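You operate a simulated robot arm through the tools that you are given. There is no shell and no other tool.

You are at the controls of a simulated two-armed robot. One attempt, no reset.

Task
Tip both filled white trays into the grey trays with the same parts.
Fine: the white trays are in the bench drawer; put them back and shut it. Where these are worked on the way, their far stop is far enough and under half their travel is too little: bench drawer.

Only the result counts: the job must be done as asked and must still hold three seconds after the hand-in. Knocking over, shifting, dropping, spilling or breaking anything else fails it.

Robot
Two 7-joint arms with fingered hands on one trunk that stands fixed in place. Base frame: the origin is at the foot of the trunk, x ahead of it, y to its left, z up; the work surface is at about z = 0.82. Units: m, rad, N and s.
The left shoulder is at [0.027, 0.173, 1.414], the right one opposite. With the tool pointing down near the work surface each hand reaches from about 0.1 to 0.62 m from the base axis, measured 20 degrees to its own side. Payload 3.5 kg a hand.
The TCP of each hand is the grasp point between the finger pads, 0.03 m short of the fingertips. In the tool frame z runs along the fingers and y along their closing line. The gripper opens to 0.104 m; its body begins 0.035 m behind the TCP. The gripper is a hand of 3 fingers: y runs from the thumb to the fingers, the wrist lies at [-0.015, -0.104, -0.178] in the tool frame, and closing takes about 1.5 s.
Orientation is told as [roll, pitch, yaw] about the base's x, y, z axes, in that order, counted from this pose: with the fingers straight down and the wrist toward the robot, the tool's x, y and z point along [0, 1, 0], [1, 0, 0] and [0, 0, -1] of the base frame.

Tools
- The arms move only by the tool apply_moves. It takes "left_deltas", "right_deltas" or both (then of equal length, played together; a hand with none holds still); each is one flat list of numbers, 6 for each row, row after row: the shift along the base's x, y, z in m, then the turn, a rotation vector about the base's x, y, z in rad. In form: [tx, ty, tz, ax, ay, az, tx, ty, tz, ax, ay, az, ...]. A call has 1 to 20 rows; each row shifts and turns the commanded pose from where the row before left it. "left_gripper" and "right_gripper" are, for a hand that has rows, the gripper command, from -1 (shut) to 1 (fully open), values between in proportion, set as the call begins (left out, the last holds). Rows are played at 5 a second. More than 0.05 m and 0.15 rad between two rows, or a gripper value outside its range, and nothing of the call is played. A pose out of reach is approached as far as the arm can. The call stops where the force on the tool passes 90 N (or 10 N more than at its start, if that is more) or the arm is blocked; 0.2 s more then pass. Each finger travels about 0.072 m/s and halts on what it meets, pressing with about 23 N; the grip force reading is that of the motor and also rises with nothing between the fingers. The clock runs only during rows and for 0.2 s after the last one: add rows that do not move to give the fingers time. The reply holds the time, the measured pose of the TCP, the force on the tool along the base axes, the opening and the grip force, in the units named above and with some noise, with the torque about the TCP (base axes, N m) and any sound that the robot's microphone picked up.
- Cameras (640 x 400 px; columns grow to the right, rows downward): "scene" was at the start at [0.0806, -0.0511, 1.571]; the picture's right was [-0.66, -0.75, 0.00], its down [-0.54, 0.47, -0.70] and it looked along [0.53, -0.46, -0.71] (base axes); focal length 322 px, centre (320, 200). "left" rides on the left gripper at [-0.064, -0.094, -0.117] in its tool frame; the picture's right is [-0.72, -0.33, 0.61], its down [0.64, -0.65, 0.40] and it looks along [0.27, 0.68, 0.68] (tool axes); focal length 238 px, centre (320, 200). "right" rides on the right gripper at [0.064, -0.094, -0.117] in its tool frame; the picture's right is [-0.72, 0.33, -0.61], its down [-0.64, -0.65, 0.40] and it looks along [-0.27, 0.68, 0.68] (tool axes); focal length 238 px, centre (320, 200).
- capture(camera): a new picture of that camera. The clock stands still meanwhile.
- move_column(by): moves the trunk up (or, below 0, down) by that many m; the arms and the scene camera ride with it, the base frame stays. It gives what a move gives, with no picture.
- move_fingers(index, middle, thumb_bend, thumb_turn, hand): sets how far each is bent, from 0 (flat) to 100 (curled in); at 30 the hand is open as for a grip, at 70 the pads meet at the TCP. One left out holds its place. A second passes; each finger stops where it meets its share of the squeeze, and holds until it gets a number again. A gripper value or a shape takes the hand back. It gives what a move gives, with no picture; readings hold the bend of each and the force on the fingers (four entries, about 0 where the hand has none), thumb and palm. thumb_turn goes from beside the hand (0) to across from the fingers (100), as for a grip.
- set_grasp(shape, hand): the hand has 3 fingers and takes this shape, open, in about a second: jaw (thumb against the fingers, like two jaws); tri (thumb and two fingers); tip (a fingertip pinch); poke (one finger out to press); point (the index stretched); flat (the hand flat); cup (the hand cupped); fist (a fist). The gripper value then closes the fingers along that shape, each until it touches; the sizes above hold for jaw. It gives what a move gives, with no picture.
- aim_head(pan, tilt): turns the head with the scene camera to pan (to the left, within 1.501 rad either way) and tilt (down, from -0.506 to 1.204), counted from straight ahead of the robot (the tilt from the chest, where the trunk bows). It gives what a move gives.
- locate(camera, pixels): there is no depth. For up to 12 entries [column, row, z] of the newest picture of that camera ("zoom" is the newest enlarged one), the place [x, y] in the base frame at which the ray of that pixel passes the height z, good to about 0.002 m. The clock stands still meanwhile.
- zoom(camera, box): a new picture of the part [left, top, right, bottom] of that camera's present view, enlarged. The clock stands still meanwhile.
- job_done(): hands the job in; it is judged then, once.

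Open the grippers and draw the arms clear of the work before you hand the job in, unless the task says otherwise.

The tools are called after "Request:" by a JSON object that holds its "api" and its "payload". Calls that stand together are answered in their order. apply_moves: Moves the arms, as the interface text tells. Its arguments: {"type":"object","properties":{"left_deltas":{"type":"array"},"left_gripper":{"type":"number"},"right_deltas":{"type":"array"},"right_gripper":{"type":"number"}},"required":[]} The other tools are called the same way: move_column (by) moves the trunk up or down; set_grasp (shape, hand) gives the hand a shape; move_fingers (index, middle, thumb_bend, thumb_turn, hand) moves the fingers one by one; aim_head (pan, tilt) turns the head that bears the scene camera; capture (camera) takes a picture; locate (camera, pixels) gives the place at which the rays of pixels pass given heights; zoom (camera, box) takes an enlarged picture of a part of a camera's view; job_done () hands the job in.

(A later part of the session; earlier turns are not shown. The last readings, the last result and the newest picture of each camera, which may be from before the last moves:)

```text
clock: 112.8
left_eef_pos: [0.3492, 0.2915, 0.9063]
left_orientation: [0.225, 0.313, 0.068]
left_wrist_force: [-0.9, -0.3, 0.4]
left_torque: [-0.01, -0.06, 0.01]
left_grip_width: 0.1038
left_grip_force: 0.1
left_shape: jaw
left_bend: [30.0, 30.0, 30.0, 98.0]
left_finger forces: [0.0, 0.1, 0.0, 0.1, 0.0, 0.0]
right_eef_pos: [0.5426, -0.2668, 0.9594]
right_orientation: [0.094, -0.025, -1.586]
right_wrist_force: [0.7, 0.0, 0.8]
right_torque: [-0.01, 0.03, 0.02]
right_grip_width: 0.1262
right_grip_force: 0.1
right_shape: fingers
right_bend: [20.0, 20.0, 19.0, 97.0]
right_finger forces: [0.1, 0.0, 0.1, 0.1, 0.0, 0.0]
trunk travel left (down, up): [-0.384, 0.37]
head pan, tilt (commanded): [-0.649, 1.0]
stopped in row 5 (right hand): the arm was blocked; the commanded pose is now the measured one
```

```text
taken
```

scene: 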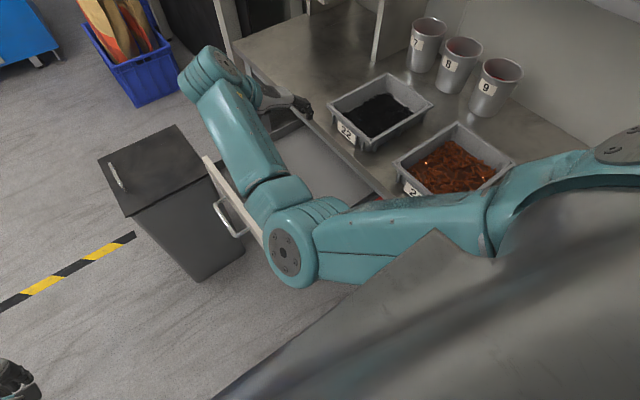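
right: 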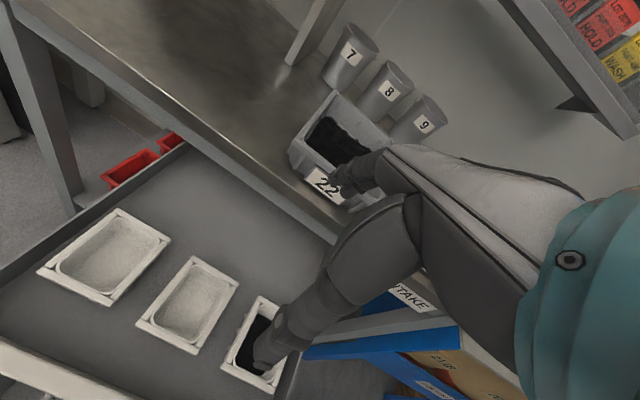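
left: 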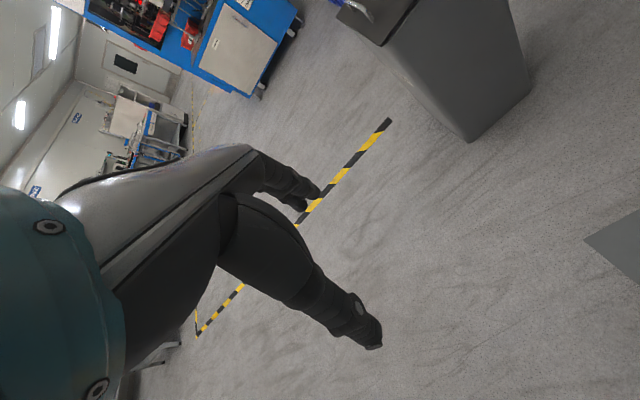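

The upper arm is pressed against the chest here, so this heading won't reach the dark tray. I'll instead use the path that worked before: swing out to (0.62,-0.08) at yaw -1.1, then come in to yaw 0 over the dark tray and pinch its rim across x, above the drawer wall.

Request:
{"api": "apply_moves", "payload": {"right_deltas": [0.012, 0.012, 0.012, 0, 0, 0.06, 0.012, 0.02, 0.012, 0, 0, 0.06, 0.012, 0.025, 0.012, 0, 0, 0.06, 0.012, 0.025, 0.012, 0, 0, 0.06, 0.01, 0.025, 0.012, 0, 0, 0.06, 0.01, 0.025, 0.012, 0, 0, 0.06, 0.01, 0.025, 0.01, 0, 0, 0.06, 0, 0.025, 0.01, 0, 0, 0.06]}}

Request:
{"api": "capture", "payload": {"camera": "scene"}}

```text
clock: 114.6
left_eef_pos: [0.3476, 0.2918, 0.9061]
left_orientation: [0.226, 0.312, 0.068]
left_wrist_force: [0.1, -0.1, 0.2]
left_torque: [0.04, -0.02, 0.01]
left_grip_width: 0.1039
left_grip_force: 0.1
left_shape: jaw
left_bend: [30.0, 30.0, 30.0, 98.0]
left_finger forces: [0.0, 0.0, 0.1, 0.1, 0.1, 0.0]
right_eef_pos: [0.6202, -0.0786, 1.051]
right_orientation: [0.093, -0.017, -1.1]
right_wrist_force: [-0.2, 0.2, 0.6]
right_torque: [0.0, -0.01, 0.0]
right_grip_width: 0.1259
right_grip_force: 0.0
right_shape: fingers
right_bend: [20.0, 20.0, 19.0, 97.0]
right_finger forces: [0.0, 0.0, 0.1, 0.0, 0.0, 0.0]
trunk travel left (down, up): [-0.384, 0.37]
head pan, tilt (commanded): [-0.649, 1.0]
```

```text
taken
```

scene: 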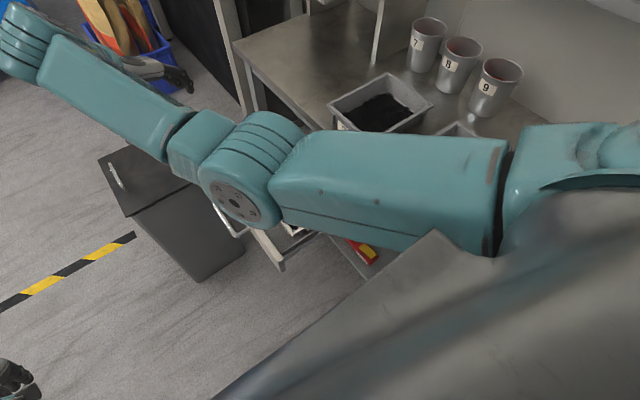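

Good. I'll come in along the earlier path to yaw 0 over the dark tray, removing the small tilt on the way.

Request:
{"api": "apply_moves", "payload": {"right_deltas": [-0.019, -0.015, 0.001, -0.009, 0.03, 0.122, -0.019, -0.015, 0.001, -0.009, 0.03, 0.122, -0.019, -0.015, 0.001, -0.009, 0.03, 0.122, -0.019, -0.015, 0.001, 0, 0, 0.122, -0.019, -0.015, 0.001, 0, 0, 0.122, -0.019, -0.015, 0.001, 0, 0, 0.122, -0.019, -0.015, 0.001, 0, 0, 0.122, -0.019, -0.015, 0.001, 0, 0, 0.122, -0.018, -0.015, 0.001, 0, 0, 0.124]}}

Request:
{"api": "capture", "payload": {"camera": "right"}}

Request:
{"api": "capture", "payload": {"camera": "scene"}}

```text
clock: 116.6
left_eef_pos: [0.3491, 0.2922, 0.9057]
left_orientation: [0.228, 0.313, 0.067]
left_wrist_force: [-0.7, -0.5, 1.1]
left_torque: [0.04, 0.02, 0.0]
left_grip_width: 0.1039
left_grip_force: 0.1
left_shape: jaw
left_bend: [30.0, 30.0, 30.0, 98.0]
left_finger forces: [0.0, 0.0, 0.0, 0.0, 0.0, 0.0]
right_eef_pos: [0.4487, -0.2153, 1.0594]
right_orientation: [0.004, 0.014, 0.004]
right_wrist_force: [-0.1, -0.6, 0.4]
right_torque: [0.03, 0.02, -0.01]
right_grip_width: 0.1263
right_grip_force: 0.1
right_shape: fingers
right_bend: [20.0, 20.0, 19.0, 97.0]
right_finger forces: [0.1, 0.1, 0.0, 0.0, 0.0, 0.0]
trunk travel left (down, up): [-0.384, 0.37]
head pan, tilt (commanded): [-0.649, 1.0]
```

```text
taken
```

right: 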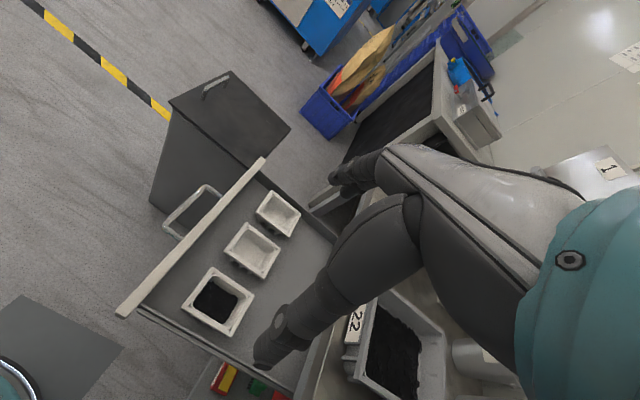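

```text
taken
```

scene: 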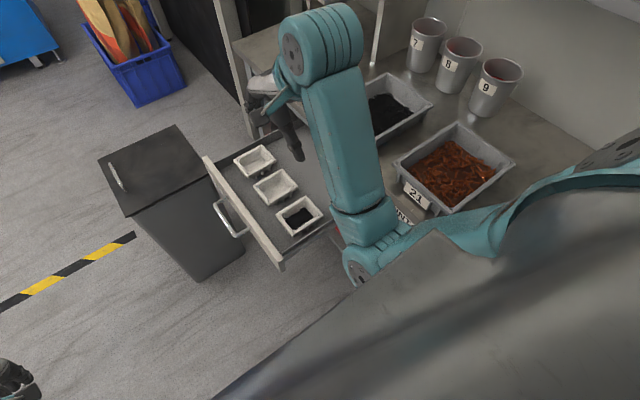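

I'm over the drawer again with yaw 0. I'll re-measure the dark tray's position and the side wall.

Request:
{"api": "zoom", "payload": {"camera": "right", "box": [120, 180, 320, 380]}}

Request:
{"api": "zoom", "payload": {"camera": "scene", "box": [220, 130, 340, 250]}}

```text
2.00 times, centred on (220, 280) of right
```

zoom: 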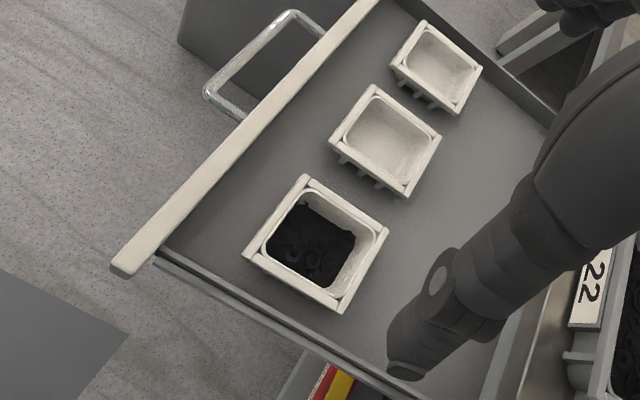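

```text
3.33 times, centred on (280, 190) of scene
```

zoom: 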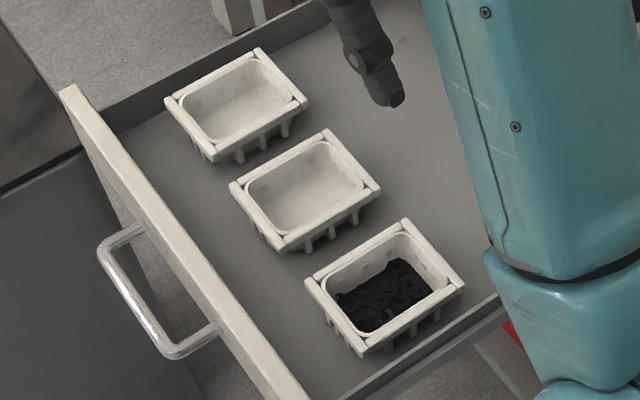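

I'll locate the dark tray's rim corners at z=0.71 in both views.

Request:
{"api": "locate", "payload": {"camera": "right", "pixels": [[212.5, 267.5, 0.71], [254, 295, 0.71], [229, 336.5, 0.71], [181.5, 307.5, 0.71], [224, 254, 0.71], [262.5, 278.5, 0.71], [140, 306, 0.692], [230, 361, 0.692]]}}

Request:
{"api": "locate", "payload": {"camera": "scene", "pixels": [[275.8, 214, 0.71], [304.6, 196, 0.71], [323.2, 215.5, 0.71], [292, 237.1, 0.71], [287, 249, 0.692], [334, 219, 0.692]]}}

```text
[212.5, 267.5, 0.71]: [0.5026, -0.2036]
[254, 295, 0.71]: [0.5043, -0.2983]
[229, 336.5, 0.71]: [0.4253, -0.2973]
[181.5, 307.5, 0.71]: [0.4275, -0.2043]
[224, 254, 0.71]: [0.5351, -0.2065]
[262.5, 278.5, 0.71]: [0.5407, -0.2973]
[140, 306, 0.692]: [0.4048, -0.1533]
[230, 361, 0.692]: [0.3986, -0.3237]
```

```text
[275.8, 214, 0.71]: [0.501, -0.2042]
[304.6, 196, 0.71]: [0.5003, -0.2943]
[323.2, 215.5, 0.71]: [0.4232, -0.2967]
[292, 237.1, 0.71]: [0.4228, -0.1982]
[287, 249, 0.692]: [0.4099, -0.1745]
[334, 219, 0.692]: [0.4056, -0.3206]
```

Tray position confirmed (x 0.425–0.5025, y -0.203…-0.297). I'll set the opening to ≈0.087 and descend to z≈0.80 above it.

Request:
{"api": "apply_moves", "payload": {"right_deltas": [0.0017, -0.0039, -0.029, 0, -0.0015, 0, 0.0017, -0.0039, -0.029, 0, -0.0015, 0, 0.0017, -0.0039, -0.029, 0, -0.0015, 0, 0.0017, -0.0039, -0.029, 0, -0.0015, 0, 0.0017, -0.0039, -0.029, 0, -0.0015, 0, 0.0017, -0.0039, -0.029, 0, -0.0015, 0, 0.0017, -0.0039, -0.029, 0, -0.0015, 0, 0.0017, -0.0039, -0.029, 0, -0.0015, 0, 0.0017, -0.0039, -0.026, 0, -0.0015, 0], "right_gripper": 0.67}}

Request:
{"api": "capture", "payload": {"camera": "right"}}

```text
clock: 118.6
left_eef_pos: [0.3482, 0.2913, 0.9056]
left_orientation: [0.228, 0.313, 0.068]
left_wrist_force: [0.4, -0.4, 0.1]
left_torque: [0.03, 0.0, 0.03]
left_grip_width: 0.104
left_grip_force: 0.0
left_shape: jaw
left_bend: [30.0, 30.0, 30.0, 98.0]
left_finger forces: [0.0, 0.0, 0.1, 0.1, 0.0, 0.0]
right_eef_pos: [0.4656, -0.2501, 0.8012]
right_orientation: [0.004, -0.001, -0.001]
right_wrist_force: [-0.6, 0.1, 0.0]
right_torque: [0.0, -0.02, 0.0]
right_grip_width: 0.0869
right_grip_force: 0.1
right_shape: jaw
right_bend: [27.0, 33.0, 46.0, 98.0]
right_finger forces: [0.0, 0.0, 0.0, 0.1, 0.0, 0.0]
trunk travel left (down, up): [-0.384, 0.37]
head pan, tilt (commanded): [-0.649, 1.0]
```

```text
taken
```

right: 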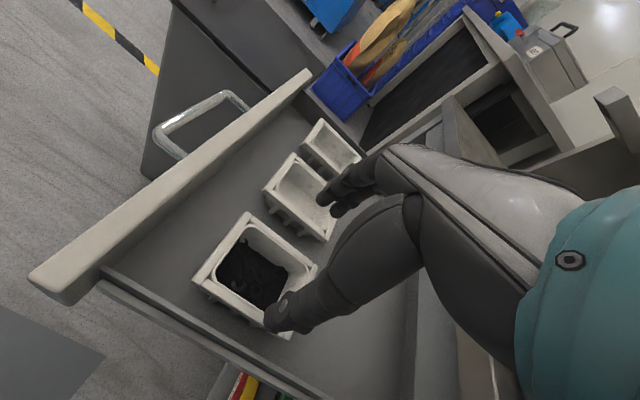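

The bends came out uneven (27/33 fingers, 46 thumb), so the thumb would land on the tray. I'll reset the jaw shape and set the opening again.

Request:
{"api": "set_grasp", "payload": {"hand": "right", "shape": "jaw"}}

Request:
{"api": "apply_moves", "payload": {"right_deltas": [0, 0, 0, 0, 0, 0, 0, 0, 0, 0, 0, 0, 0, 0, 0, 0, 0, 0], "right_gripper": 0.67}}

```text
clock: 119.5
left_eef_pos: [0.3484, 0.2931, 0.9065]
left_orientation: [0.228, 0.312, 0.068]
left_wrist_force: [0.8, -1.6, -0.2]
left_torque: [-0.01, -0.01, -0.01]
left_grip_width: 0.1038
left_grip_force: 0.1
left_shape: jaw
left_bend: [30.0, 30.0, 30.0, 98.0]
left_finger forces: [0.0, 0.1, 0.0, 0.0, 0.0, 0.0]
right_eef_pos: [0.465, -0.2499, 0.8014]
right_orientation: [0.004, 0.0, 0.0]
right_wrist_force: [-0.8, -0.5, -0.6]
right_torque: [0.0, 0.02, -0.03]
right_grip_width: 0.1034
right_grip_force: 0.0
right_shape: jaw
right_bend: [30.0, 30.0, 30.0, 98.0]
right_finger forces: [0.0, 0.1, 0.1, 0.0, 0.0, 0.0]
trunk travel left (down, up): [-0.384, 0.37]
head pan, tilt (commanded): [-0.649, 1.0]
```

```text
clock: 120.3
left_eef_pos: [0.3483, 0.2916, 0.9058]
left_orientation: [0.227, 0.313, 0.067]
left_wrist_force: [0.3, 0.0, 0.0]
left_torque: [0.0, -0.07, -0.02]
left_grip_width: 0.1042
left_grip_force: 0.0
left_shape: jaw
left_bend: [30.0, 30.0, 30.0, 98.0]
left_finger forces: [0.1, 0.1, 0.0, 0.0, 0.0, 0.0]
right_eef_pos: [0.4666, -0.2498, 0.8014]
right_orientation: [0.003, 0.001, -0.001]
right_wrist_force: [0.4, -0.5, 0.3]
right_torque: [0.02, 0.0, 0.0]
right_grip_width: 0.087
right_grip_force: 0.1
right_shape: jaw
right_bend: [27.0, 33.0, 46.0, 98.0]
right_finger forces: [0.0, 0.0, 0.0, 0.0, 0.0, 0.1]
trunk travel left (down, up): [-0.384, 0.37]
head pan, tilt (commanded): [-0.649, 1.0]
```

The same uneven bends appear again, so I'll set each finger explicitly with move_fingers.

Request:
{"api": "move_fingers", "payload": {"hand": "right", "index": 35, "middle": 35, "thumb_bend": 36, "thumb_turn": 98}}

Request:
{"api": "capture", "payload": {"camera": "right"}}

Request:
{"api": "zoom", "payload": {"camera": "right", "box": [170, 140, 370, 360]}}

```text
clock: 121.3
left_eef_pos: [0.3488, 0.2919, 0.9063]
left_orientation: [0.226, 0.313, 0.067]
left_wrist_force: [-1.4, 0.4, -0.7]
left_torque: [0.02, -0.03, 0.0]
left_grip_width: 0.1039
left_grip_force: 0.1
left_shape: jaw
left_bend: [30.0, 30.0, 30.0, 98.0]
left_finger forces: [0.0, 0.0, 0.0, 0.0, 0.0, 0.0]
right_eef_pos: [0.4668, -0.2493, 0.8021]
right_orientation: [0.002, 0.0, 0.001]
right_wrist_force: [0.2, -1.0, 0.3]
right_torque: [-0.04, 0.0, 0.0]
right_grip_width: 0.0895
right_grip_force: 0.0
right_shape: fingers
right_bend: [35.0, 35.0, 36.0, 96.0]
right_finger forces: [0.1, 0.1, 0.0, 0.0, 0.0, 0.0]
trunk travel left (down, up): [-0.384, 0.37]
head pan, tilt (commanded): [-0.649, 1.0]
```

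```text
taken
```

right: 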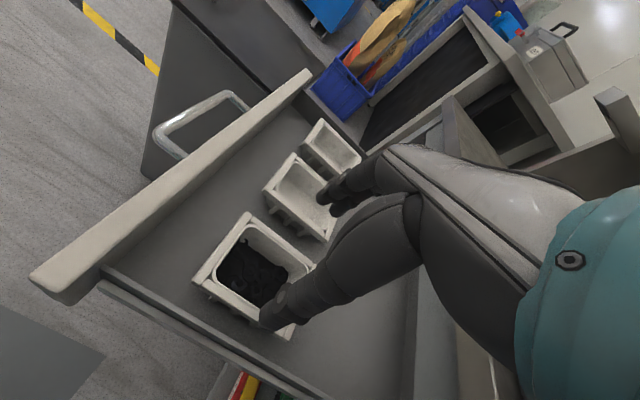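

```text
1.82 times, centred on (270, 250) of right
```

zoom: 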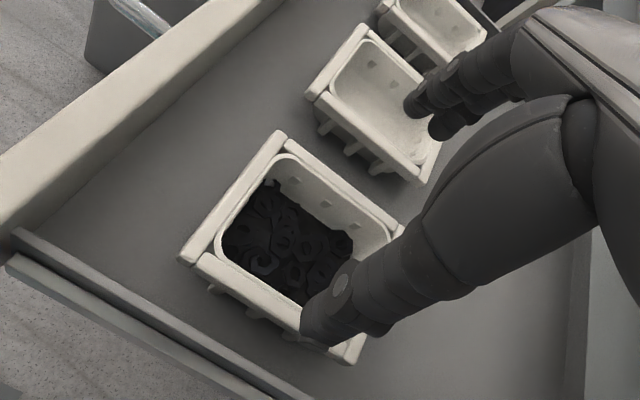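

I'll locate the thumb tip (about (262,326)) and fingertips ((320,197),(336,211)) at tip height z≈0.772.

Request:
{"api": "locate", "payload": {"camera": "right", "pixels": [[262, 326, 0.772], [268, 318, 0.772], [320, 197, 0.772], [336, 211, 0.772]]}}

Request:
{"api": "zoom", "payload": {"camera": "scene", "box": [250, 130, 350, 240]}}

```text
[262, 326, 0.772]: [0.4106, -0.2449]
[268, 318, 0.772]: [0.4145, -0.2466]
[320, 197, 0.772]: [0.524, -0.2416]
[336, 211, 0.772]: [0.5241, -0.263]
```

```text
3.64 times, centred on (300, 185) of scene
```

zoom: 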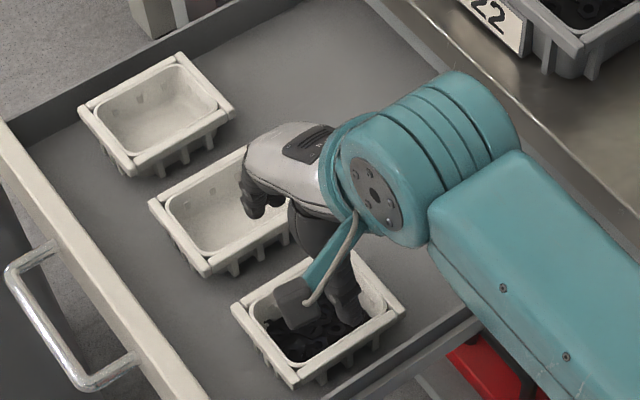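

The thumb inner face would be at about 0.4225 and the fingers' outer face at 0.535; shifting -0.004 in x centres them in the gaps. I'll descend to z≈0.745 and check.

Request:
{"api": "apply_moves", "payload": {"right_deltas": [-0.004, -0.0005, -0.015, 0, 0, 0, 0, 0, -0.015, 0, 0, 0, 0, 0, -0.015, 0, 0, 0, 0, 0, -0.012, 0, 0, 0]}}

Request:
{"api": "capture", "payload": {"camera": "right"}}

Request:
{"api": "zoom", "payload": {"camera": "scene", "box": [250, 150, 350, 250]}}

Request:
{"api": "zoom", "payload": {"camera": "right", "box": [190, 170, 370, 360]}}

```text
clock: 122.3
left_eef_pos: [0.3488, 0.2917, 0.9054]
left_orientation: [0.228, 0.313, 0.069]
left_wrist_force: [0.1, 0.8, 0.0]
left_torque: [0.0, 0.0, 0.01]
left_grip_width: 0.1039
left_grip_force: 0.1
left_shape: jaw
left_bend: [30.0, 30.0, 30.0, 98.0]
left_finger forces: [0.0, 0.0, 0.0, 0.1, 0.1, 0.0]
right_eef_pos: [0.4612, -0.249, 0.7445]
right_orientation: [0.006, 0.0, 0.001]
right_wrist_force: [-0.1, -0.4, -0.3]
right_torque: [0.01, 0.01, -0.01]
right_grip_width: 0.0896
right_grip_force: 0.1
right_shape: fingers
right_bend: [35.0, 35.0, 36.0, 96.0]
right_finger forces: [0.0, 0.0, 0.0, 0.1, 0.0, 0.1]
trunk travel left (down, up): [-0.384, 0.37]
head pan, tilt (commanded): [-0.649, 1.0]
```

```text
taken
```

right: 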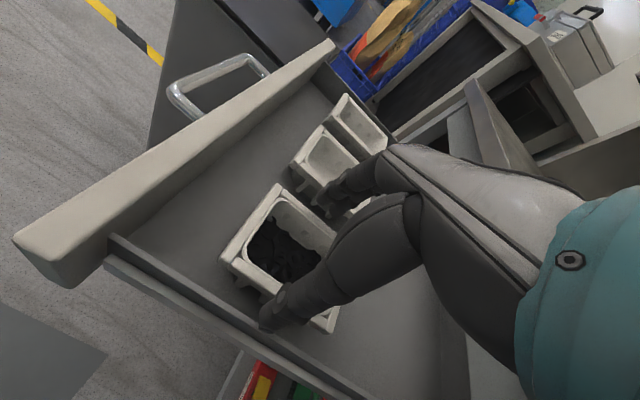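

```text
4.00 times, centred on (300, 200) of scene
```

zoom: 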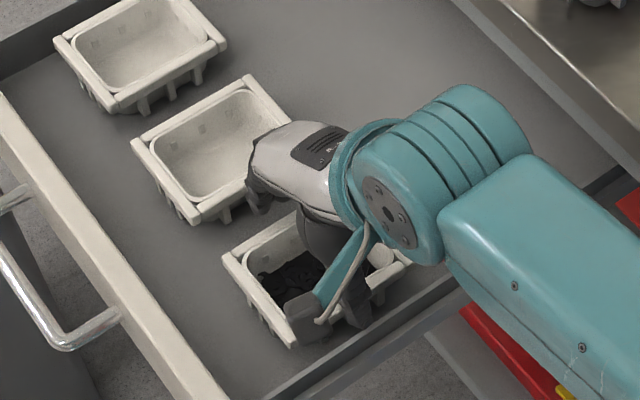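

```text
2.11 times, centred on (280, 265) of right
```

zoom: 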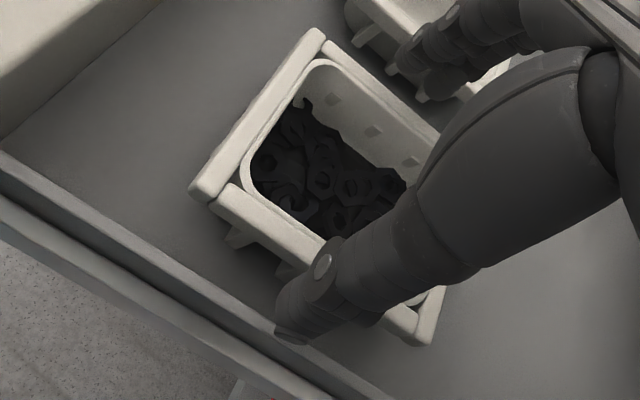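

I'll check tip positions at z≈0.715 in this zoom: thumb (285,333), fingers (405,60),(428,90).

Request:
{"api": "locate", "payload": {"camera": "zoom", "pixels": [[285, 335, 0.7145], [300, 318, 0.72], [403, 60, 0.7145], [427, 95, 0.7145], [193, 190, 0.71], [432, 343, 0.71], [345, 15, 0.71], [320, 35, 0.71]]}}

```text
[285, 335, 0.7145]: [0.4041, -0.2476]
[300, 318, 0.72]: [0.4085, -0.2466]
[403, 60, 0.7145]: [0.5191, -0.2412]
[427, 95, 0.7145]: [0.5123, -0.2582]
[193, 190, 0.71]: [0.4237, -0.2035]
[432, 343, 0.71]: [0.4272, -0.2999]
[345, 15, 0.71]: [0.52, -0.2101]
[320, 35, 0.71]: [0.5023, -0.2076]
```

I'll shift +0.003 in x and lower to z≈0.727, so the tips reach just under the rim flange but stay above the drawer wall.

Request:
{"api": "apply_moves", "payload": {"right_deltas": [0.003, 0, -0.006, 0, 0, 0, 0, -0.001, -0.006, 0, 0, 0, 0, 0, -0.005, 0, 0, 0]}}

Request:
{"api": "zoom", "payload": {"camera": "right", "box": [190, 170, 370, 360]}}

Request:
{"api": "zoom", "payload": {"camera": "scene", "box": [270, 170, 350, 230]}}

```text
clock: 123.1
left_eef_pos: [0.3473, 0.2933, 0.9067]
left_orientation: [0.226, 0.312, 0.066]
left_wrist_force: [0.2, 0.4, 0.2]
left_torque: [0.01, 0.0, 0.0]
left_grip_width: 0.1041
left_grip_force: 0.0
left_shape: jaw
left_bend: [30.0, 30.0, 30.0, 98.0]
left_finger forces: [0.0, 0.1, 0.0, 0.0, 0.1, 0.0]
right_eef_pos: [0.469, -0.2497, 0.7333]
right_orientation: [0.003, -0.016, -0.001]
right_wrist_force: [8.9, 0.2, 31.3]
right_torque: [0.1, 1.74, -0.04]
right_grip_width: 0.0945
right_grip_force: 15.7
right_shape: fingers
right_bend: [35.0, 35.0, 33.0, 96.0]
right_finger forces: [0.1, 0.1, 0.0, 0.0, 31.5, 0.0]
trunk travel left (down, up): [-0.384, 0.37]
head pan, tilt (commanded): [-0.649, 1.0]
```

```text
2.11 times, centred on (280, 265) of right
```

zoom: 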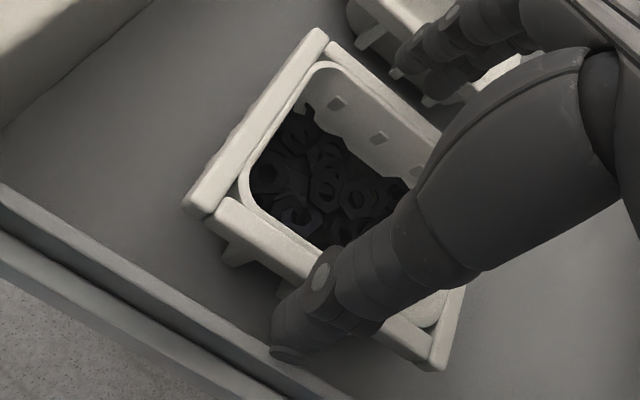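

```text
6.67 times, centred on (310, 200) of scene
```

zoom: 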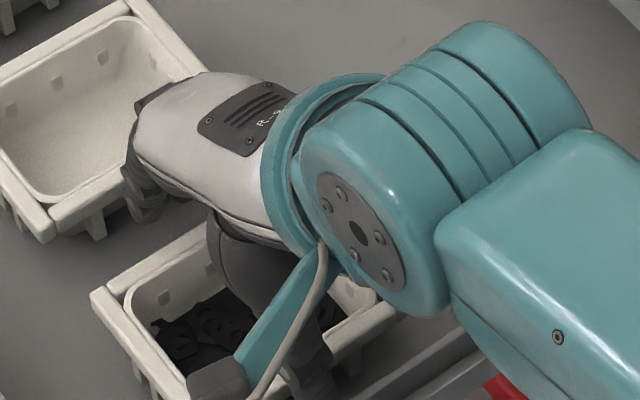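

The thumb landed on the drawer's side wall (31 N upward, +x push), so the wall top is a little higher than I measured. I'll raise slightly to release it.

Request:
{"api": "apply_moves", "payload": {"right_deltas": [0, 0, 0.006, 0, 0, 0, 0, 0, 0.004, 0, 0, 0, 0, 0, 0, 0, 0, 0]}}

Request:
{"api": "zoom", "payload": {"camera": "right", "box": [190, 170, 370, 360]}}

```text
clock: 123.9
left_eef_pos: [0.3478, 0.2916, 0.9048]
left_orientation: [0.227, 0.313, 0.07]
left_wrist_force: [0.8, -0.2, -0.2]
left_torque: [0.01, 0.02, 0.0]
left_grip_width: 0.1038
left_grip_force: 0.0
left_shape: jaw
left_bend: [30.0, 30.0, 30.0, 98.0]
left_finger forces: [0.1, 0.0, 0.0, 0.1, 0.1, 0.0]
right_eef_pos: [0.4611, -0.2495, 0.7354]
right_orientation: [0.004, 0.007, 0.001]
right_wrist_force: [0.5, -0.2, 0.4]
right_torque: [0.0, 0.01, 0.0]
right_grip_width: 0.088
right_grip_force: 0.0
right_shape: fingers
right_bend: [35.0, 35.0, 37.0, 96.0]
right_finger forces: [0.1, 0.0, 0.1, 0.0, 0.5, 0.0]
trunk travel left (down, up): [-0.384, 0.37]
head pan, tilt (commanded): [-0.649, 1.0]
```

```text
2.11 times, centred on (280, 265) of right
```

zoom: 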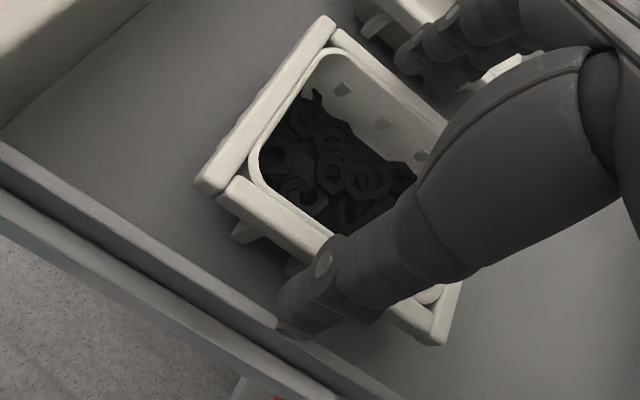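

Now it is free. I'll raise a bit, bend the fingers slightly more (41) and shift +0.011 in x, so the thumb tip can drop into the gap between wall and tray.

Request:
{"api": "apply_moves", "payload": {"right_deltas": [0, 0, 0.012, 0, 0, 0, 0.006, 0, 0, 0, -0.004, 0, 0.005, 0, 0, 0, -0.003, 0]}}

Request:
{"api": "move_fingers", "payload": {"hand": "right", "index": 41, "middle": 41, "thumb_bend": 36}}

Request:
{"api": "capture", "payload": {"camera": "right"}}

Request:
{"api": "zoom", "payload": {"camera": "right", "box": [230, 220, 350, 350]}}

```text
clock: 124.7
left_eef_pos: [0.3485, 0.2911, 0.9047]
left_orientation: [0.227, 0.313, 0.067]
left_wrist_force: [-0.1, 0.7, -0.3]
left_torque: [0.0, 0.01, -0.03]
left_grip_width: 0.1039
left_grip_force: 0.1
left_shape: jaw
left_bend: [30.0, 30.0, 30.0, 98.0]
left_finger forces: [0.0, 0.1, 0.0, 0.0, 0.0, 0.0]
right_eef_pos: [0.4744, -0.2517, 0.7486]
right_orientation: [0.003, -0.006, 0.0]
right_wrist_force: [0.7, -0.2, 0.6]
right_torque: [0.01, 0.0, -0.01]
right_grip_width: 0.0893
right_grip_force: 0.0
right_shape: fingers
right_bend: [35.0, 35.0, 36.0, 96.0]
right_finger forces: [0.0, 0.0, 0.0, 0.0, 0.0, 0.0]
trunk travel left (down, up): [-0.384, 0.37]
head pan, tilt (commanded): [-0.649, 1.0]
```

```text
clock: 125.7
left_eef_pos: [0.3491, 0.2917, 0.9057]
left_orientation: [0.226, 0.312, 0.068]
left_wrist_force: [0.0, 0.2, -0.8]
left_torque: [0.02, -0.01, -0.03]
left_grip_width: 0.1039
left_grip_force: 0.1
left_shape: jaw
left_bend: [30.0, 30.0, 30.0, 98.0]
left_finger forces: [0.0, 0.0, 0.0, 0.0, 0.0, 0.0]
right_eef_pos: [0.4754, -0.2508, 0.7502]
right_orientation: [0.004, -0.006, 0.001]
right_wrist_force: [0.8, -0.2, 0.6]
right_torque: [-0.02, -0.02, -0.01]
right_grip_width: 0.082
right_grip_force: 0.0
right_shape: fingers
right_bend: [41.0, 41.0, 36.0, 96.0]
right_finger forces: [0.0, 0.1, 0.1, 0.0, 0.1, 0.0]
trunk travel left (down, up): [-0.384, 0.37]
head pan, tilt (commanded): [-0.649, 1.0]
```

```text
taken
```

right: 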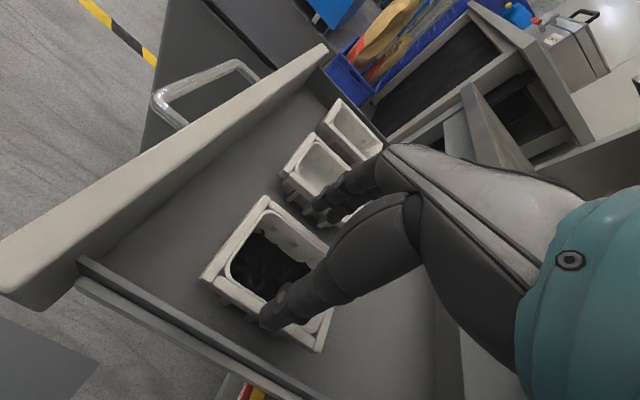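

```text
3.08 times, centred on (290, 285) of right
```

zoom: 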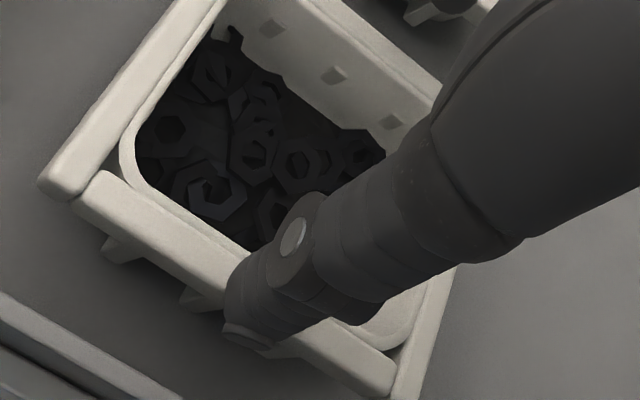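

I'll locate the thumb tip in this zoom (around (245,335) at z≈0.72) against the rim edge and the wall line.

Request:
{"api": "locate", "payload": {"camera": "zoom", "pixels": [[240, 340, 0.72], [235, 300, 0.725], [270, 345, 0.72], [150, 255, 0.71], [40, 185, 0.71], [400, 390, 0.71], [10, 300, 0.695], [180, 395, 0.695]]}}

```text
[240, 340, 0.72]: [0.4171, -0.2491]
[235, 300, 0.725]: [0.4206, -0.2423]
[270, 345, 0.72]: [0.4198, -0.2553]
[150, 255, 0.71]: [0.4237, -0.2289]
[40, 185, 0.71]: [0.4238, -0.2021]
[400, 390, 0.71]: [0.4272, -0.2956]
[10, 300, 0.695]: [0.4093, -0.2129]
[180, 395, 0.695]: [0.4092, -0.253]
```

The thumb tip is at x≈0.418, between wall (0.409) and rim (0.425). I'll shift -0.003 and descend in small steps, watching the forces.

Request:
{"api": "apply_moves", "payload": {"right_deltas": [-0.003, 0, -0.004, 0, 0, 0, 0, 0, -0.005, 0, 0, 0, 0, 0, -0.004, 0, 0, 0]}}

```text
clock: 126.5
left_eef_pos: [0.3475, 0.2919, 0.906]
left_orientation: [0.228, 0.312, 0.067]
left_wrist_force: [0.1, 0.2, 0.4]
left_torque: [0.0, 0.01, 0.0]
left_grip_width: 0.1039
left_grip_force: 0.1
left_shape: jaw
left_bend: [30.0, 30.0, 30.0, 98.0]
left_finger forces: [0.0, 0.1, 0.0, 0.1, 0.1, 0.0]
right_eef_pos: [0.4715, -0.251, 0.7363]
right_orientation: [0.004, -0.006, 0.001]
right_wrist_force: [0.2, 0.1, 0.9]
right_torque: [0.02, 0.06, 0.01]
right_grip_width: 0.0821
right_grip_force: 0.4
right_shape: fingers
right_bend: [41.0, 41.0, 36.0, 96.0]
right_finger forces: [0.1, 0.1, 0.0, 0.0, 0.6, 0.1]
trunk travel left (down, up): [-0.384, 0.37]
head pan, tilt (commanded): [-0.649, 1.0]
```

No real contact yet (thumb 0.6 N) at z=0.736. I'll go down another 0.010 in small steps.

Request:
{"api": "apply_moves", "payload": {"right_deltas": [0, 0, -0.003, 0, 0, 0, 0, 0, -0.003, 0, 0, 0, 0, 0, -0.003, 0, 0, 0]}}

Request:
{"api": "zoom", "payload": {"camera": "right", "box": [210, 180, 350, 350]}}

```text
clock: 127.3
left_eef_pos: [0.3486, 0.292, 0.9069]
left_orientation: [0.226, 0.311, 0.07]
left_wrist_force: [-0.2, 0.9, -0.2]
left_torque: [0.01, 0.03, 0.01]
left_grip_width: 0.1041
left_grip_force: 0.1
left_shape: jaw
left_bend: [30.0, 30.0, 30.0, 98.0]
left_finger forces: [0.1, 0.1, 0.1, 0.0, 0.0, 0.0]
right_eef_pos: [0.4708, -0.2508, 0.726]
right_orientation: [0.004, -0.008, 0.001]
right_wrist_force: [-2.0, 0.1, 1.0]
right_torque: [-0.02, 0.12, 0.01]
right_grip_width: 0.0837
right_grip_force: 0.3
right_shape: fingers
right_bend: [41.0, 41.0, 35.0, 96.0]
right_finger forces: [0.1, 0.0, 0.0, 0.0, 1.6, 0.0]
trunk travel left (down, up): [-0.384, 0.37]
head pan, tilt (commanded): [-0.649, 1.0]
```

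```text
2.35 times, centred on (280, 265) of right
```

zoom: 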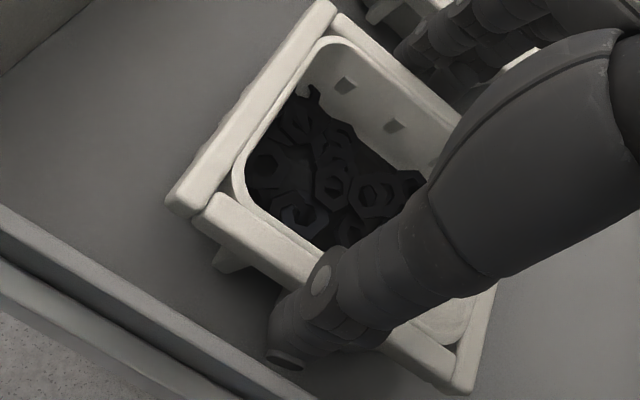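

The thumb is sliding into the gap with only 1.6 N. I'll continue down to about z=0.712.

Request:
{"api": "apply_moves", "payload": {"right_deltas": [0, 0, -0.004, 0, 0, 0, 0, 0, -0.004, 0, 0, 0, 0, 0, -0.004, 0, 0, 0]}}

Request:
{"api": "zoom", "payload": {"camera": "right", "box": [210, 180, 350, 350]}}

Request:
{"api": "zoom", "payload": {"camera": "scene", "box": [250, 150, 350, 250]}}

```text
clock: 128.1
left_eef_pos: [0.3475, 0.2924, 0.9062]
left_orientation: [0.227, 0.314, 0.068]
left_wrist_force: [-0.9, -0.4, -0.4]
left_torque: [0.02, 0.01, 0.0]
left_grip_width: 0.1041
left_grip_force: 0.2
left_shape: jaw
left_bend: [30.0, 30.0, 30.0, 98.0]
left_finger forces: [0.1, 0.0, 0.0, 0.1, 0.0, 0.1]
right_eef_pos: [0.472, -0.2505, 0.716]
right_orientation: [0.003, -0.008, 0.0]
right_wrist_force: [-1.8, 0.1, 3.0]
right_torque: [0.02, 0.13, 0.0]
right_grip_width: 0.0844
right_grip_force: 1.8
right_shape: fingers
right_bend: [41.0, 41.0, 35.0, 96.0]
right_finger forces: [0.5, 0.1, 0.0, 0.1, 2.7, 0.0]
trunk travel left (down, up): [-0.384, 0.37]
head pan, tilt (commanded): [-0.649, 1.0]
```

```text
2.35 times, centred on (280, 265) of right
```

zoom: 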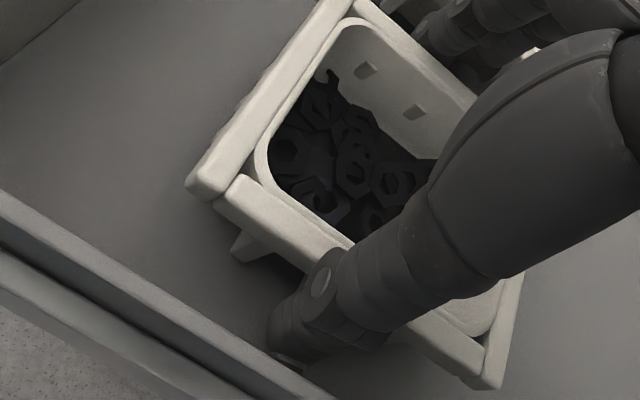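

```text
4.00 times, centred on (300, 200) of scene
```

zoom: 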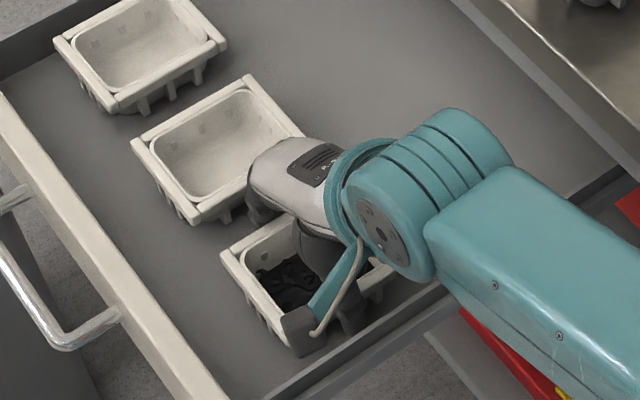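

Thumb and fingers now bracket the tray with light touch. I'll lower another 0.006 and then close.

Request:
{"api": "apply_moves", "payload": {"right_deltas": [0, 0, -0.003, 0, 0, 0, 0, 0, -0.003, 0, 0, 0]}}

Request:
{"api": "move_fingers", "payload": {"hand": "right", "index": 60, "middle": 60, "thumb_bend": 60}}

Request:
{"api": "zoom", "payload": {"camera": "right", "box": [210, 180, 350, 350]}}

```text
clock: 128.7
left_eef_pos: [0.3484, 0.2927, 0.9051]
left_orientation: [0.227, 0.31, 0.07]
left_wrist_force: [-1.2, -0.2, -0.9]
left_torque: [0.01, 0.02, 0.0]
left_grip_width: 0.1043
left_grip_force: 0.0
left_shape: jaw
left_bend: [30.0, 30.0, 30.0, 98.0]
left_finger forces: [0.0, 0.0, 0.0, 0.1, 0.0, 0.0]
right_eef_pos: [0.4717, -0.2515, 0.7094]
right_orientation: [0.004, -0.006, -0.002]
right_wrist_force: [-3.8, -0.8, 6.9]
right_torque: [0.05, 0.23, 0.0]
right_grip_width: 0.0882
right_grip_force: 3.8
right_shape: fingers
right_bend: [40.0, 41.0, 33.0, 96.0]
right_finger forces: [1.7, 0.0, 0.1, 0.0, 5.9, 0.0]
trunk travel left (down, up): [-0.384, 0.37]
head pan, tilt (commanded): [-0.649, 1.0]
```

```text
clock: 129.7
left_eef_pos: [0.3485, 0.2925, 0.9058]
left_orientation: [0.227, 0.312, 0.068]
left_wrist_force: [-0.8, -1.0, 0.0]
left_torque: [-0.01, 0.03, -0.03]
left_grip_width: 0.1037
left_grip_force: 0.0
left_shape: jaw
left_bend: [30.0, 30.0, 30.0, 98.0]
left_finger forces: [0.1, 0.1, 0.0, 0.1, 0.0, 0.0]
right_eef_pos: [0.4717, -0.2524, 0.7093]
right_orientation: [0.003, -0.008, 0.001]
right_wrist_force: [-0.8, 1.0, 5.1]
right_torque: [0.04, -0.18, -0.07]
right_grip_width: 0.0802
right_grip_force: 25.3
right_shape: fingers
right_bend: [41.0, 51.0, 44.0, 97.0]
right_finger forces: [15.5, 8.6, 0.0, 0.1, 26.7, 0.0]
trunk travel left (down, up): [-0.384, 0.37]
head pan, tilt (commanded): [-0.649, 1.0]
```

```text
2.35 times, centred on (280, 265) of right
```

zoom: 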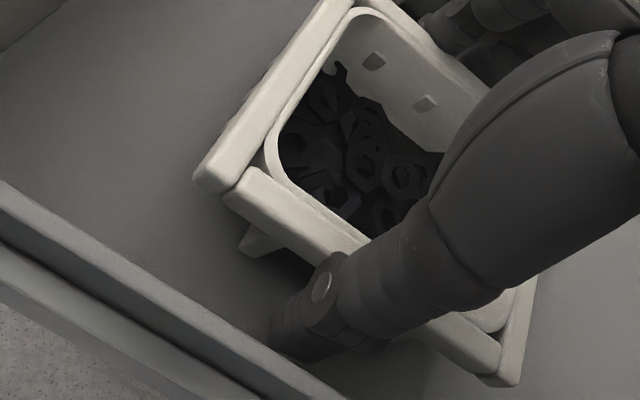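

Gripped deep: index 15.5 N, middle 8.6 N, thumb 26.7 N. I'll lift 0.05 with the trunk and check.

Request:
{"api": "move_column", "payload": {"by": 0.05}}

Request:
{"api": "capture", "payload": {"camera": "right"}}

Request:
{"api": "zoom", "payload": {"camera": "scene", "box": [250, 130, 350, 240]}}

```text
clock: 130.6
left_eef_pos: [0.3491, 0.292, 0.9558]
left_orientation: [0.226, 0.311, 0.069]
left_wrist_force: [-0.5, -0.3, 0.2]
left_torque: [-0.01, -0.01, 0.0]
left_grip_width: 0.1039
left_grip_force: 0.1
left_shape: jaw
left_bend: [30.0, 30.0, 30.0, 98.0]
left_finger forces: [0.1, 0.1, 0.1, 0.0, 0.2, 0.0]
right_eef_pos: [0.4712, -0.2518, 0.7578]
right_orientation: [0.006, -0.007, 0.0]
right_wrist_force: [0.7, 1.1, -1.8]
right_torque: [0.0, 0.02, -0.03]
right_grip_width: 0.0799
right_grip_force: 24.7
right_shape: fingers
right_bend: [41.0, 51.0, 44.0, 97.0]
right_finger forces: [15.2, 9.3, 0.1, 0.0, 25.6, 0.1]
trunk travel left (down, up): [-0.434, 0.32]
head pan, tilt (commanded): [-0.649, 1.0]
```

```text
taken
```

right: 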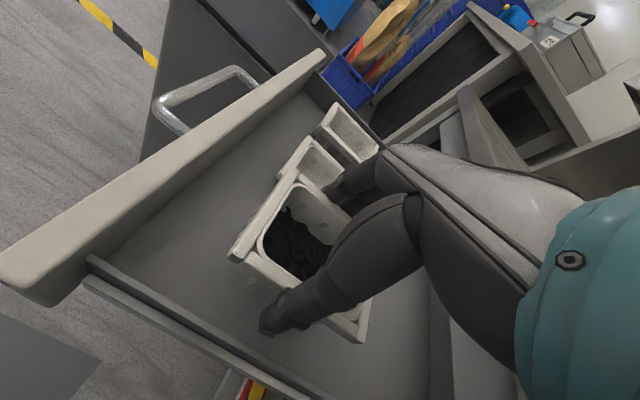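

```text
3.64 times, centred on (300, 185) of scene
```

zoom: 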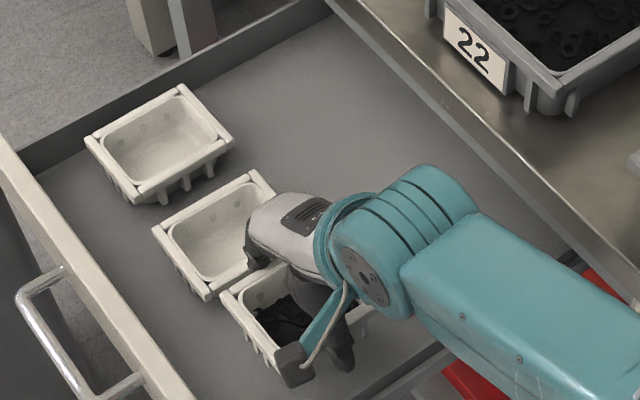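

The dark tray is lifted. I'll raise it along the earlier path to (0.449,-0.215,1.08).

Request:
{"api": "apply_moves", "payload": {"right_deltas": [-0.002, 0.003, 0.027, 0, 0, 0, -0.002, 0.003, 0.027, 0, 0, 0, -0.002, 0.003, 0.027, 0, 0, 0, -0.002, 0.003, 0.027, 0, 0, 0, -0.002, 0.003, 0.027, 0, 0, 0, -0.002, 0.003, 0.027, 0, 0, 0, -0.002, 0.003, 0.027, 0, 0, 0, -0.002, 0.003, 0.027, 0, 0, 0, -0.002, 0.003, 0.027, 0, 0, 0, -0.002, 0.003, 0.027, 0, 0, 0, -0.002, 0.003, 0.027, 0, 0, 0, 0, 0.003, 0.027, 0, 0, 0]}}

Request:
{"api": "capture", "payload": {"camera": "right"}}

Request:
{"api": "capture", "payload": {"camera": "scene"}}

```text
clock: 133.2
left_eef_pos: [0.3483, 0.2924, 0.9561]
left_orientation: [0.227, 0.312, 0.07]
left_wrist_force: [1.0, 0.1, 0.8]
left_torque: [0.01, 0.03, 0.0]
left_grip_width: 0.1043
left_grip_force: 0.1
left_shape: jaw
left_bend: [30.0, 30.0, 30.0, 98.0]
left_finger forces: [0.1, 0.0, 0.0, 0.0, 0.0, 0.0]
right_eef_pos: [0.449, -0.2141, 1.0841]
right_orientation: [0.003, -0.006, 0.0]
right_wrist_force: [0.3, 0.2, -2.1]
right_torque: [-0.01, -0.03, 0.02]
right_grip_width: 0.0797
right_grip_force: 24.5
right_shape: fingers
right_bend: [41.0, 51.0, 44.0, 97.0]
right_finger forces: [15.3, 9.3, 0.1, 0.0, 25.1, 0.0]
trunk travel left (down, up): [-0.434, 0.32]
head pan, tilt (commanded): [-0.649, 1.0]
```

```text
taken
```

right: 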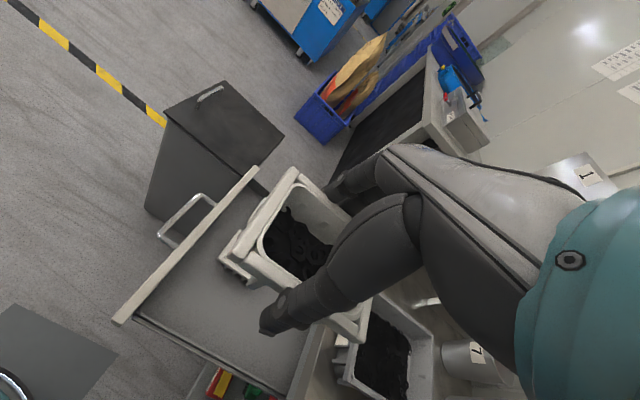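

```text
taken
```

scene: 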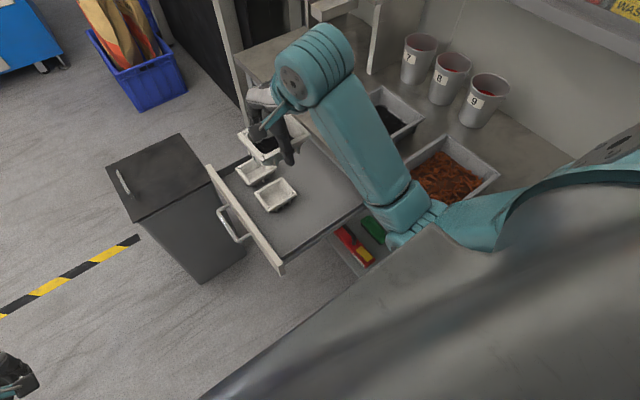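

I'll now swing out along the proven path to (0.62,-0.08), yaw -1.1, a bit slower with the loaded tray.

Request:
{"api": "apply_moves", "payload": {"right_deltas": [0.0143, 0.0113, 0, 0, 0, -0.0917, 0.0143, 0.0113, 0, 0, 0, -0.0917, 0.0143, 0.0113, 0, 0, 0, -0.0917, 0.0143, 0.0113, 0, 0, 0, -0.0917, 0.0143, 0.0113, 0, 0, 0, -0.0917, 0.0143, 0.0113, 0, 0, 0, -0.0917, 0.0143, 0.0113, 0, 0, 0, -0.0917, 0.0143, 0.0113, 0, 0, 0, -0.0917, 0.0143, 0.0113, 0, 0, 0, -0.0917, 0.0143, 0.0113, 0, 0, 0, -0.0917, 0.0143, 0.0113, 0, 0, 0, -0.0917, 0.0143, 0.0113, 0, 0, 0, -0.0917]}}

Request:
{"api": "capture", "payload": {"camera": "right"}}

Request:
{"api": "capture", "payload": {"camera": "scene"}}

```text
clock: 135.8
left_eef_pos: [0.3475, 0.2921, 0.9559]
left_orientation: [0.229, 0.313, 0.069]
left_wrist_force: [1.0, 0.9, -0.4]
left_torque: [-0.01, -0.02, -0.03]
left_grip_width: 0.1042
left_grip_force: 0.1
left_shape: jaw
left_bend: [30.0, 30.0, 30.0, 98.0]
left_finger forces: [0.1, 0.1, 0.2, 0.0, 0.0, 0.0]
right_eef_pos: [0.6209, -0.079, 1.0823]
right_orientation: [0.008, -0.008, -1.101]
right_wrist_force: [-0.1, 0.4, -2.0]
right_torque: [-0.01, 0.02, 0.03]
right_grip_width: 0.0793
right_grip_force: 24.5
right_shape: fingers
right_bend: [41.0, 51.0, 45.0, 98.0]
right_finger forces: [14.8, 9.2, 0.0, 0.1, 24.7, 0.0]
trunk travel left (down, up): [-0.434, 0.32]
head pan, tilt (commanded): [-0.649, 1.0]
```

```text
taken
```

right: 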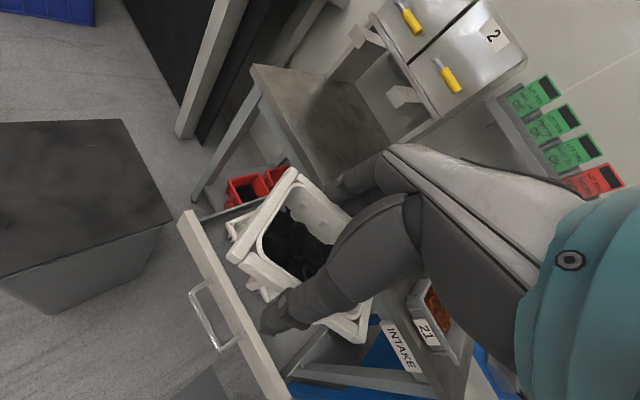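

```text
taken
```

scene: 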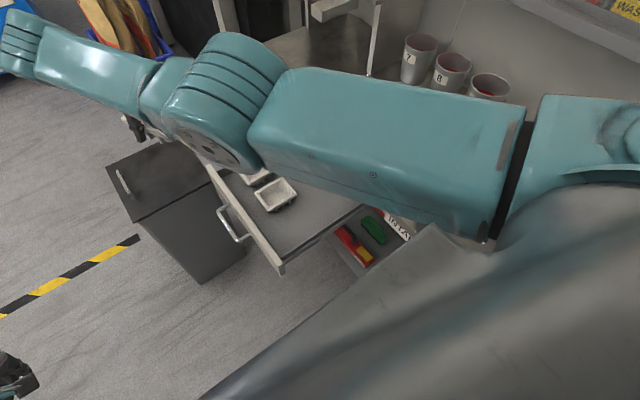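

The tray is stable. Next I'll move over to (0.60,-0.25) with yaw -1.57, as I did for the other tray.

Request:
{"api": "apply_moves", "payload": {"right_deltas": [-0.0023, -0.019, -0.0015, 0, 0, -0.052, -0.0023, -0.019, -0.0015, 0, 0, -0.052, -0.0023, -0.019, -0.0015, 0, 0, -0.052, -0.0023, -0.019, -0.0015, 0, 0, -0.052, -0.0023, -0.019, -0.0015, 0, 0, -0.052, -0.0023, -0.019, -0.0015, 0, 0, -0.052, -0.0023, -0.019, -0.0015, 0, 0, -0.052, -0.0023, -0.019, -0.0015, 0, 0, -0.052, -0.0023, -0.019, -0.0015, 0, 0, -0.052]}}

Request:
{"api": "capture", "payload": {"camera": "right"}}

Request:
{"api": "capture", "payload": {"camera": "scene"}}

```text
clock: 137.8
left_eef_pos: [0.348, 0.2914, 0.9559]
left_orientation: [0.226, 0.313, 0.068]
left_wrist_force: [0.6, -0.7, -0.6]
left_torque: [-0.01, 0.02, 0.0]
left_grip_width: 0.1041
left_grip_force: 0.1
left_shape: jaw
left_bend: [30.0, 30.0, 30.0, 98.0]
left_finger forces: [0.0, 0.0, 0.0, 0.1, 0.0, 0.0]
right_eef_pos: [0.6011, -0.2501, 1.0704]
right_orientation: [0.004, -0.007, -1.57]
right_wrist_force: [-0.7, 0.5, -1.3]
right_torque: [-0.01, -0.02, 0.03]
right_grip_width: 0.0794
right_grip_force: 24.5
right_shape: fingers
right_bend: [41.0, 51.0, 45.0, 98.0]
right_finger forces: [14.7, 9.3, 0.1, 0.0, 24.6, 0.1]
trunk travel left (down, up): [-0.434, 0.32]
head pan, tilt (commanded): [-0.649, 1.0]
```

```text
taken
```

right: 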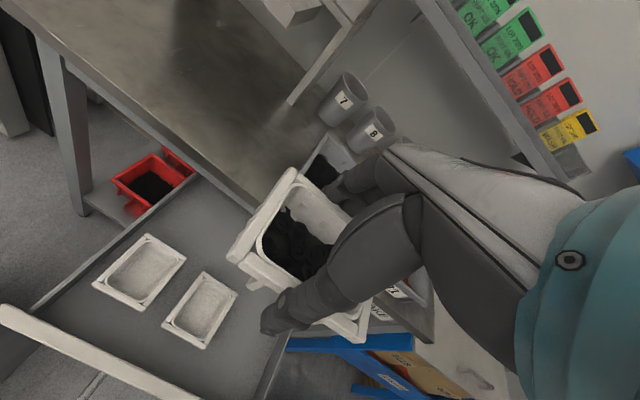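

```text
taken
```

scene: 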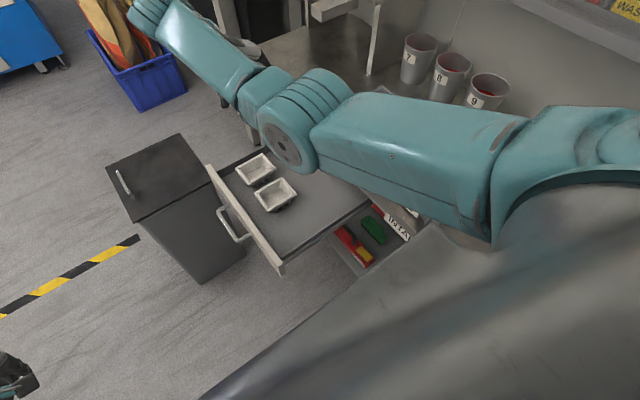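

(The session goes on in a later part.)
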